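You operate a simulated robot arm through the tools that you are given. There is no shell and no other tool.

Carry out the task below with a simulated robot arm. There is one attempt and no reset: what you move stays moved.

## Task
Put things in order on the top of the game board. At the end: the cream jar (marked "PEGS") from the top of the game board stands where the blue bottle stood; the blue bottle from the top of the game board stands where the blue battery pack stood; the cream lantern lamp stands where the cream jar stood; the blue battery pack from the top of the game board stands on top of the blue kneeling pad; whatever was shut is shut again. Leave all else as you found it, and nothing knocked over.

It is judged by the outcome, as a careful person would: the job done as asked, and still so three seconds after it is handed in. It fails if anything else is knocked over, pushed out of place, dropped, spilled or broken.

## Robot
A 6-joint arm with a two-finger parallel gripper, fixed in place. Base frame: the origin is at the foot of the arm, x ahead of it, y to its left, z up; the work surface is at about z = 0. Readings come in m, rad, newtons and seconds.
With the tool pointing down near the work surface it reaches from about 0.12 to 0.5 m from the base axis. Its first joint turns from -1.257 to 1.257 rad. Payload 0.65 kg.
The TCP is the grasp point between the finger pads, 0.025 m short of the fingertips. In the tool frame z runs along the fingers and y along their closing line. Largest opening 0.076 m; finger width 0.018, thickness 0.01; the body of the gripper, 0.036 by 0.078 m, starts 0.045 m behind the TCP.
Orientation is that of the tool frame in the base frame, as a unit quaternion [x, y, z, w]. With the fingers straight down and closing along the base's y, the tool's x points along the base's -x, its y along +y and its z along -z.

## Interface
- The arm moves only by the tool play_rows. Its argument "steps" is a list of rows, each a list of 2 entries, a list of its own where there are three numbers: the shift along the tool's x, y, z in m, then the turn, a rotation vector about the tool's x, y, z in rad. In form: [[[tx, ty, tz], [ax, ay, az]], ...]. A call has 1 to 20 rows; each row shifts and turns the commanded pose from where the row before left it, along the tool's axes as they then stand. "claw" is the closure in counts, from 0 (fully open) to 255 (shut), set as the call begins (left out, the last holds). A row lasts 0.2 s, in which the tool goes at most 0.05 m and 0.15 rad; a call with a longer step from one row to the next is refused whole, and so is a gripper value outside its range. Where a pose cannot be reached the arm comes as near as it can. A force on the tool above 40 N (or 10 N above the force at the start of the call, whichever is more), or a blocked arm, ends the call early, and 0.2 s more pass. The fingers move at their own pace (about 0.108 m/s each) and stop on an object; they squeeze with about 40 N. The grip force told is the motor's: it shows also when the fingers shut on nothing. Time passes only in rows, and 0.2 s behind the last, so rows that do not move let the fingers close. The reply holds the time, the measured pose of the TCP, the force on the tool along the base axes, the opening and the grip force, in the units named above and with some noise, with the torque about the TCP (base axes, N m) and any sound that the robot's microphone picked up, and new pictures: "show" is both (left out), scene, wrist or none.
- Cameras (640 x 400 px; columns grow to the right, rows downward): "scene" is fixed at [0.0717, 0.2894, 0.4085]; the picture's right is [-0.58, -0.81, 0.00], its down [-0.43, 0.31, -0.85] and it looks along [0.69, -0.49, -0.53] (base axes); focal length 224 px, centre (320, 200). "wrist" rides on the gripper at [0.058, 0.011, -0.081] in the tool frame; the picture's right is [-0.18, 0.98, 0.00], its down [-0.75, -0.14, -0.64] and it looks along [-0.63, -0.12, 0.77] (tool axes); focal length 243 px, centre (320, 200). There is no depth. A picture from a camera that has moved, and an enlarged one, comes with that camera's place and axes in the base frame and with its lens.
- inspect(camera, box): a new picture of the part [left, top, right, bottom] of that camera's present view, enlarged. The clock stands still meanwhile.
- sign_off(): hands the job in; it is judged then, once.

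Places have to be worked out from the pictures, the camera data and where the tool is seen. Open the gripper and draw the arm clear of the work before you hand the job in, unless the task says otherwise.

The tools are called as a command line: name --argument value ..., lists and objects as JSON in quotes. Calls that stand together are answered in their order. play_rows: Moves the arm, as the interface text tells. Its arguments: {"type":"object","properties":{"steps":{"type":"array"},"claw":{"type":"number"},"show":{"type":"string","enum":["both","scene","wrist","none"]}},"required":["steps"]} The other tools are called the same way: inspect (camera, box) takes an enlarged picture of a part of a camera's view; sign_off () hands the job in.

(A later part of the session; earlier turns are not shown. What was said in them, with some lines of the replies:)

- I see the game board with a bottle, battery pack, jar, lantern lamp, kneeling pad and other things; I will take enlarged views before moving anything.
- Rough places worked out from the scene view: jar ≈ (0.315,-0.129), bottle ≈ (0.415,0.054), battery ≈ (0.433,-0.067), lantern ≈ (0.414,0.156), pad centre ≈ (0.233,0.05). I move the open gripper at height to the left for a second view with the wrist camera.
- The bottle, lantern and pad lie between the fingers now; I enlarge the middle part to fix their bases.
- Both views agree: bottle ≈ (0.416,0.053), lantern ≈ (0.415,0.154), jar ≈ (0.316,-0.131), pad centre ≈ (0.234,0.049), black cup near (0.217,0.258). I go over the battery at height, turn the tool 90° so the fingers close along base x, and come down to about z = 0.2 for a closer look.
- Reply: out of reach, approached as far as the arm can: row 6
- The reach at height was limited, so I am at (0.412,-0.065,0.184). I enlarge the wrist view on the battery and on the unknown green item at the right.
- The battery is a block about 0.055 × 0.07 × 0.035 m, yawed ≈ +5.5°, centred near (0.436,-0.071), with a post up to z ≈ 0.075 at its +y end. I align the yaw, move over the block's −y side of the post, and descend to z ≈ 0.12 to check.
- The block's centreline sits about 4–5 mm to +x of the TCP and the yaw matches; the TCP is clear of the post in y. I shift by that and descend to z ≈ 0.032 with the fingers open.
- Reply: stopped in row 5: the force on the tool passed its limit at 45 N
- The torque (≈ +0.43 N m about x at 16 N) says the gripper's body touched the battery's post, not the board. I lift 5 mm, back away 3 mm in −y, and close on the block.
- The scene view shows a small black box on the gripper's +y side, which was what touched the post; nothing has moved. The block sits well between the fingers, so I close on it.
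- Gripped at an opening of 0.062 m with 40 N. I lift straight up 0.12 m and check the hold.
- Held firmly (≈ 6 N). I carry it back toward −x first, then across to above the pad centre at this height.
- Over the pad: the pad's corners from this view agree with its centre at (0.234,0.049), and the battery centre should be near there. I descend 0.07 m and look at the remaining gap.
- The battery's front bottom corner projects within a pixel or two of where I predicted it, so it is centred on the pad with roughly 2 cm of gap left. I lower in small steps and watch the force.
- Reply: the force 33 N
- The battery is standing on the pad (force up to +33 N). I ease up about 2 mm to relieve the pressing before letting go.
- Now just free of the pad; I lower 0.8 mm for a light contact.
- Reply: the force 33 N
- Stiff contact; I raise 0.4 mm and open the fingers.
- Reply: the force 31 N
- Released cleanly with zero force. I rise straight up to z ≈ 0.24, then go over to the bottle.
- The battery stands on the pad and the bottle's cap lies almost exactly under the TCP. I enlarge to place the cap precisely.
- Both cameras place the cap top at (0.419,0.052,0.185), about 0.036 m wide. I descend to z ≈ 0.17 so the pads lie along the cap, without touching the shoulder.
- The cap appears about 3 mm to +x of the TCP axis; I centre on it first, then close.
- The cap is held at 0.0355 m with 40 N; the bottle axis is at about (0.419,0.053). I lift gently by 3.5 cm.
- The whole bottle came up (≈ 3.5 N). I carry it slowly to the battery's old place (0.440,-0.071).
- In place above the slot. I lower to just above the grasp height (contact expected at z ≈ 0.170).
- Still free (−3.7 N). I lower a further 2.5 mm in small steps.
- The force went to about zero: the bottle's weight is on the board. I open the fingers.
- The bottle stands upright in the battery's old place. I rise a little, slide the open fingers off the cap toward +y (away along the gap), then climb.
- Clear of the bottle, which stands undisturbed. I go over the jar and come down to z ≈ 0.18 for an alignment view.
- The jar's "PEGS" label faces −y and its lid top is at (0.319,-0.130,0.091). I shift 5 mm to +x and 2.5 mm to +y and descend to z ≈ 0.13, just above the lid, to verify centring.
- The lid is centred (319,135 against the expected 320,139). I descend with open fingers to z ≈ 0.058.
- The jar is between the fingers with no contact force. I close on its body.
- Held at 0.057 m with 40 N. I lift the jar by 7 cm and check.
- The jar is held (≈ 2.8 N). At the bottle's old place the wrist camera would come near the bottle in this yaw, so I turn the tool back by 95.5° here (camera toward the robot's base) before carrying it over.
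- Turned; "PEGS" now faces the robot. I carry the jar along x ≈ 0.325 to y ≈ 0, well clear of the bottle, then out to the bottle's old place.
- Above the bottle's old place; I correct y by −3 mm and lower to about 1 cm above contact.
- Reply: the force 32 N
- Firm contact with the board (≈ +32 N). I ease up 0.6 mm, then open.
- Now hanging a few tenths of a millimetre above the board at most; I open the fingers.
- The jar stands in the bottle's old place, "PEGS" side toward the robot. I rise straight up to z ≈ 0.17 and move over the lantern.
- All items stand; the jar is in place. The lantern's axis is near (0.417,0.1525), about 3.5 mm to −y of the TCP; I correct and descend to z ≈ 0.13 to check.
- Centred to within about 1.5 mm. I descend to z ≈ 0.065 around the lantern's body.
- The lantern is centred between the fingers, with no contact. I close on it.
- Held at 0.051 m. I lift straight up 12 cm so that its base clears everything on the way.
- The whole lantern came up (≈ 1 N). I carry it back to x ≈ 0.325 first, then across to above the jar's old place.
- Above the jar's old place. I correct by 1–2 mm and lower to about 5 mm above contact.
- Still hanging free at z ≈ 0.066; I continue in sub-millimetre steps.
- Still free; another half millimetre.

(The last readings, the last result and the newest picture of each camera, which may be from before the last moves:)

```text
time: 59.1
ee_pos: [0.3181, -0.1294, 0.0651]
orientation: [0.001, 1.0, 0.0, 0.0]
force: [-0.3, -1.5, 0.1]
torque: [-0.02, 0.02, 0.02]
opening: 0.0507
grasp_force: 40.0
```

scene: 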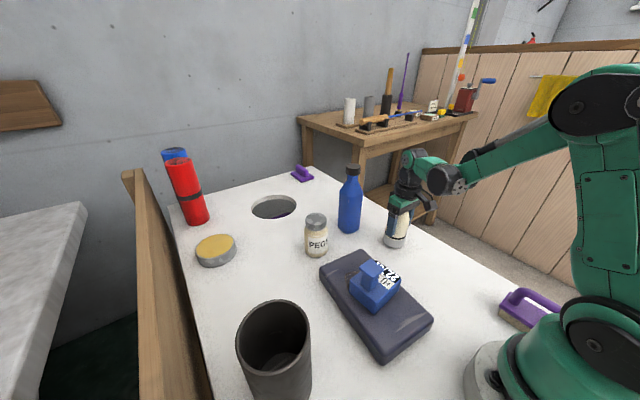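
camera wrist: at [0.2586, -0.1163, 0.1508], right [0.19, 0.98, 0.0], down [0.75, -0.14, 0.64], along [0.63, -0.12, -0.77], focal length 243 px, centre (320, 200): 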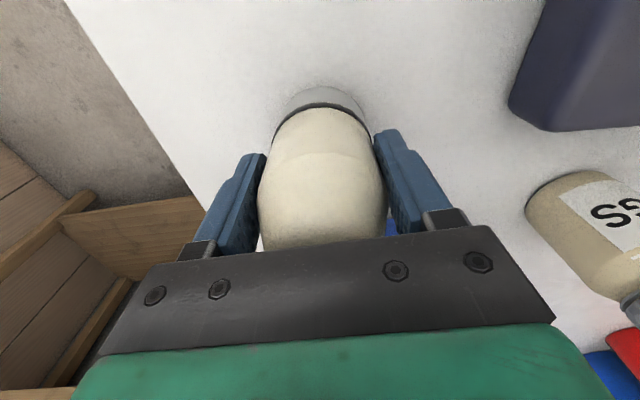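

The weight has gone from the tool (≈ 0 N), so the lantern rests on the board. I open the fingers.

play_rows --steps '[[[0, 0, 0], [0, 0, 0]], [[0, 0, 0], [0, 0, 0]]]' --claw 0

inspect --camera "scene" --box '[330, 150, 470, 270]'

```text
time: 59.7
ee_pos: [0.318, -0.1293, 0.0642]
orientation: [0.001, 1.0, 0.0, 0.0]
force: [0.2, 0.2, -0.6]
torque: [-0.02, -0.02, -0.04]
opening: 0.0759
grasp_force: 0.1
camera wrist: at [0.2581, -0.1177, 0.1452], right [0.19, 0.98, 0.0], down [0.75, -0.14, 0.64], along [0.63, -0.12, -0.77], focal length 243 px, centre (320, 200)
```

scene: 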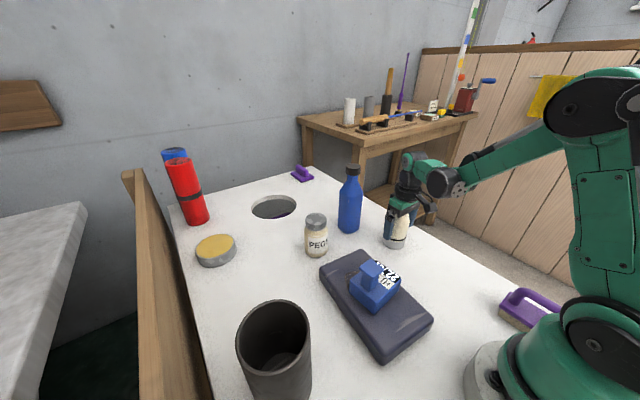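
wrist: 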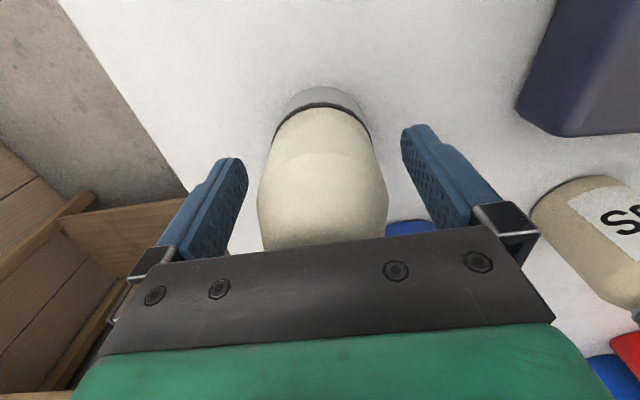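

```text
3.33 times, centred on (400, 210) of scene
camera zoom: at [0.0717, 0.2894, 0.4085], right [-0.58, -0.81, 0.0], down [-0.43, 0.31, -0.85], along [0.69, -0.49, -0.53], focal length 748 px, centre (53, 167)
```

zoom: 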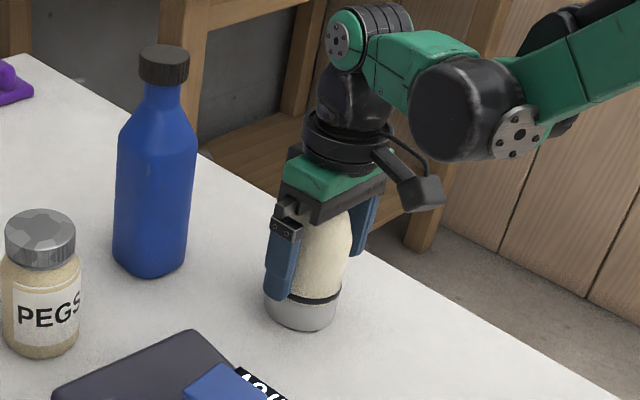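

The lantern stands where the jar stood (its base lands on the same pixels). I rise straight up and withdraw to about the starting pose.

play_rows --steps '[[[0, 0, -0.02], [0, 0, 0]], [[0, 0, -0.03], [0, 0, 0]], [[0, 0, -0.04], [0, 0, 0]], [[0, 0, -0.04], [0, 0, 0]], [[0, 0, -0.04], [0, 0, 0]], [[0, 0, -0.04], [0, 0, 0]], [[0.022, 0.0, 0], [0, 0, 0]], [[0.022, 0.0, 0], [0, 0, 0]], [[0, 0, 0], [0, 0, 0]], [[0, 0, 0], [0, 0, 0]]]' --claw 0

inspect --camera "scene" --box '[240, 160, 440, 285]'

inspect --camera "scene" --box '[220, 240, 460, 390]'

```text
time: 61.9
ee_pos: [0.275, -0.1288, 0.2749]
orientation: [0.001, 1.0, -0.001, 0.0]
force: [-1.0, 0.0, 0.1]
torque: [0.0, 0.03, 0.0]
opening: 0.076
grasp_force: 0.1
camera wrist: at [0.2144, -0.1164, 0.3543], right [0.19, 0.98, 0.0], down [0.75, -0.14, 0.64], along [0.63, -0.12, -0.77], focal length 243 px, centre (320, 200)
```

scene: 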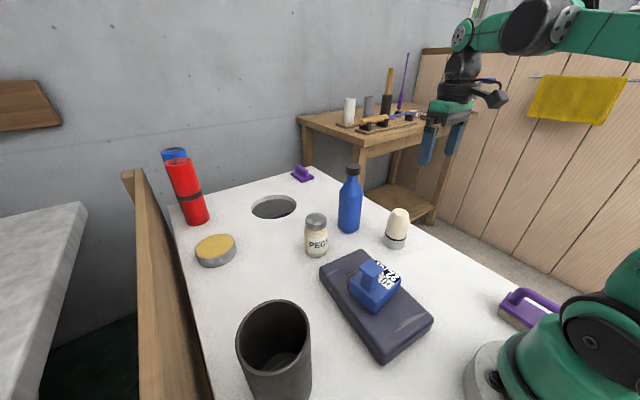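
wrist: 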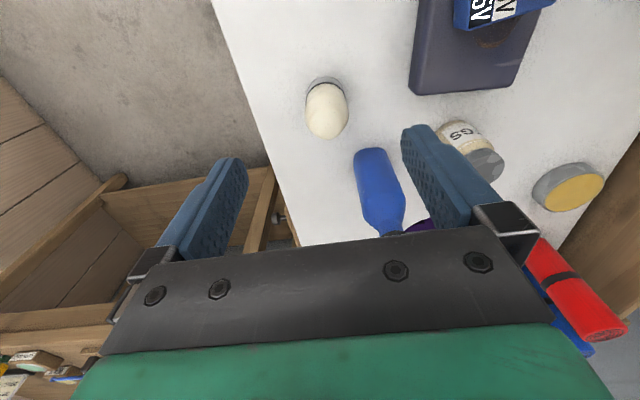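

```text
3.20 times, centred on (340, 222) of scene
camera zoom: at [0.0717, 0.2894, 0.4085], right [-0.58, -0.81, 0.0], down [-0.43, 0.31, -0.85], along [0.69, -0.49, -0.53], focal length 718 px, centre (256, 128)
```

zoom: 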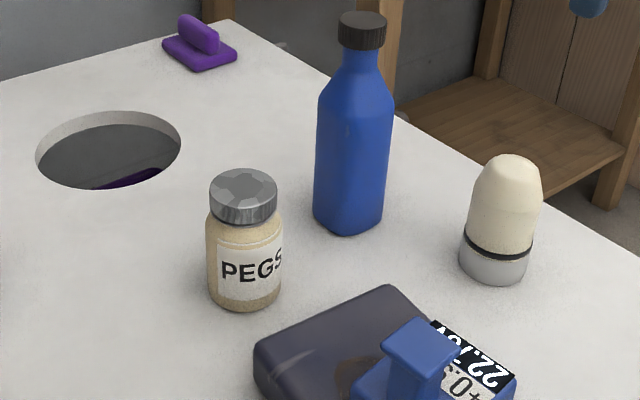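

```text
2.67 times, centred on (340, 315) of scene
camera zoom: at [0.0717, 0.2894, 0.4085], right [-0.58, -0.81, 0.0], down [-0.43, 0.31, -0.85], along [0.69, -0.49, -0.53], focal length 598 px, centre (267, -107)
```

zoom: 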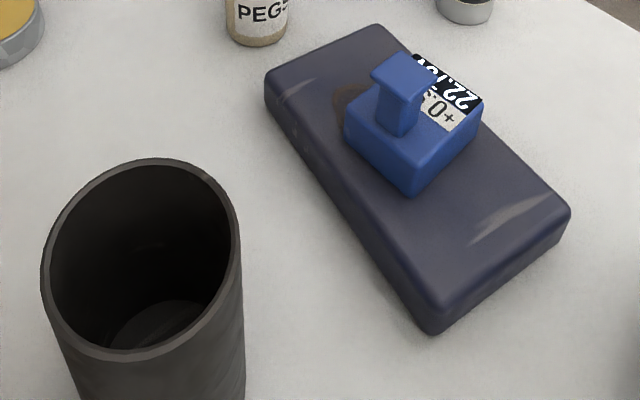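

The final views show the jar where the bottle was, the bottle where the battery was, the lantern where the jar was, and the battery on the pad. Nothing else has moved, lid and cap are still on, the gripper is open and the arm is clear, so I hand the job in.

sign_off

```text
The job is handed in.
```

The board is rearranged as you asked, and the job is handed in. In the final pictures every item is upright in its new place:

- **Battery pack:** it stands near the middle of the blue kneeling pad.
- **Blue bottle:** it stands where the battery pack was.
- **Jar ("PEGS"):** it stands where the bottle was. I turned it on the way, so the label now faces the robot.
- **Lantern lamp:** it stands where the jar was, within about 5 mm by my estimate.

While lining up on the battery pack, the gripper pressed briefly on its post and stopped at its force limit. The pack did not move or tip.

Nothing needed opening: the jar lid and bottle cap stayed on throughout. In the final pictures the other items on the board are where they were. The gripper is open and the arm is clear of the work.
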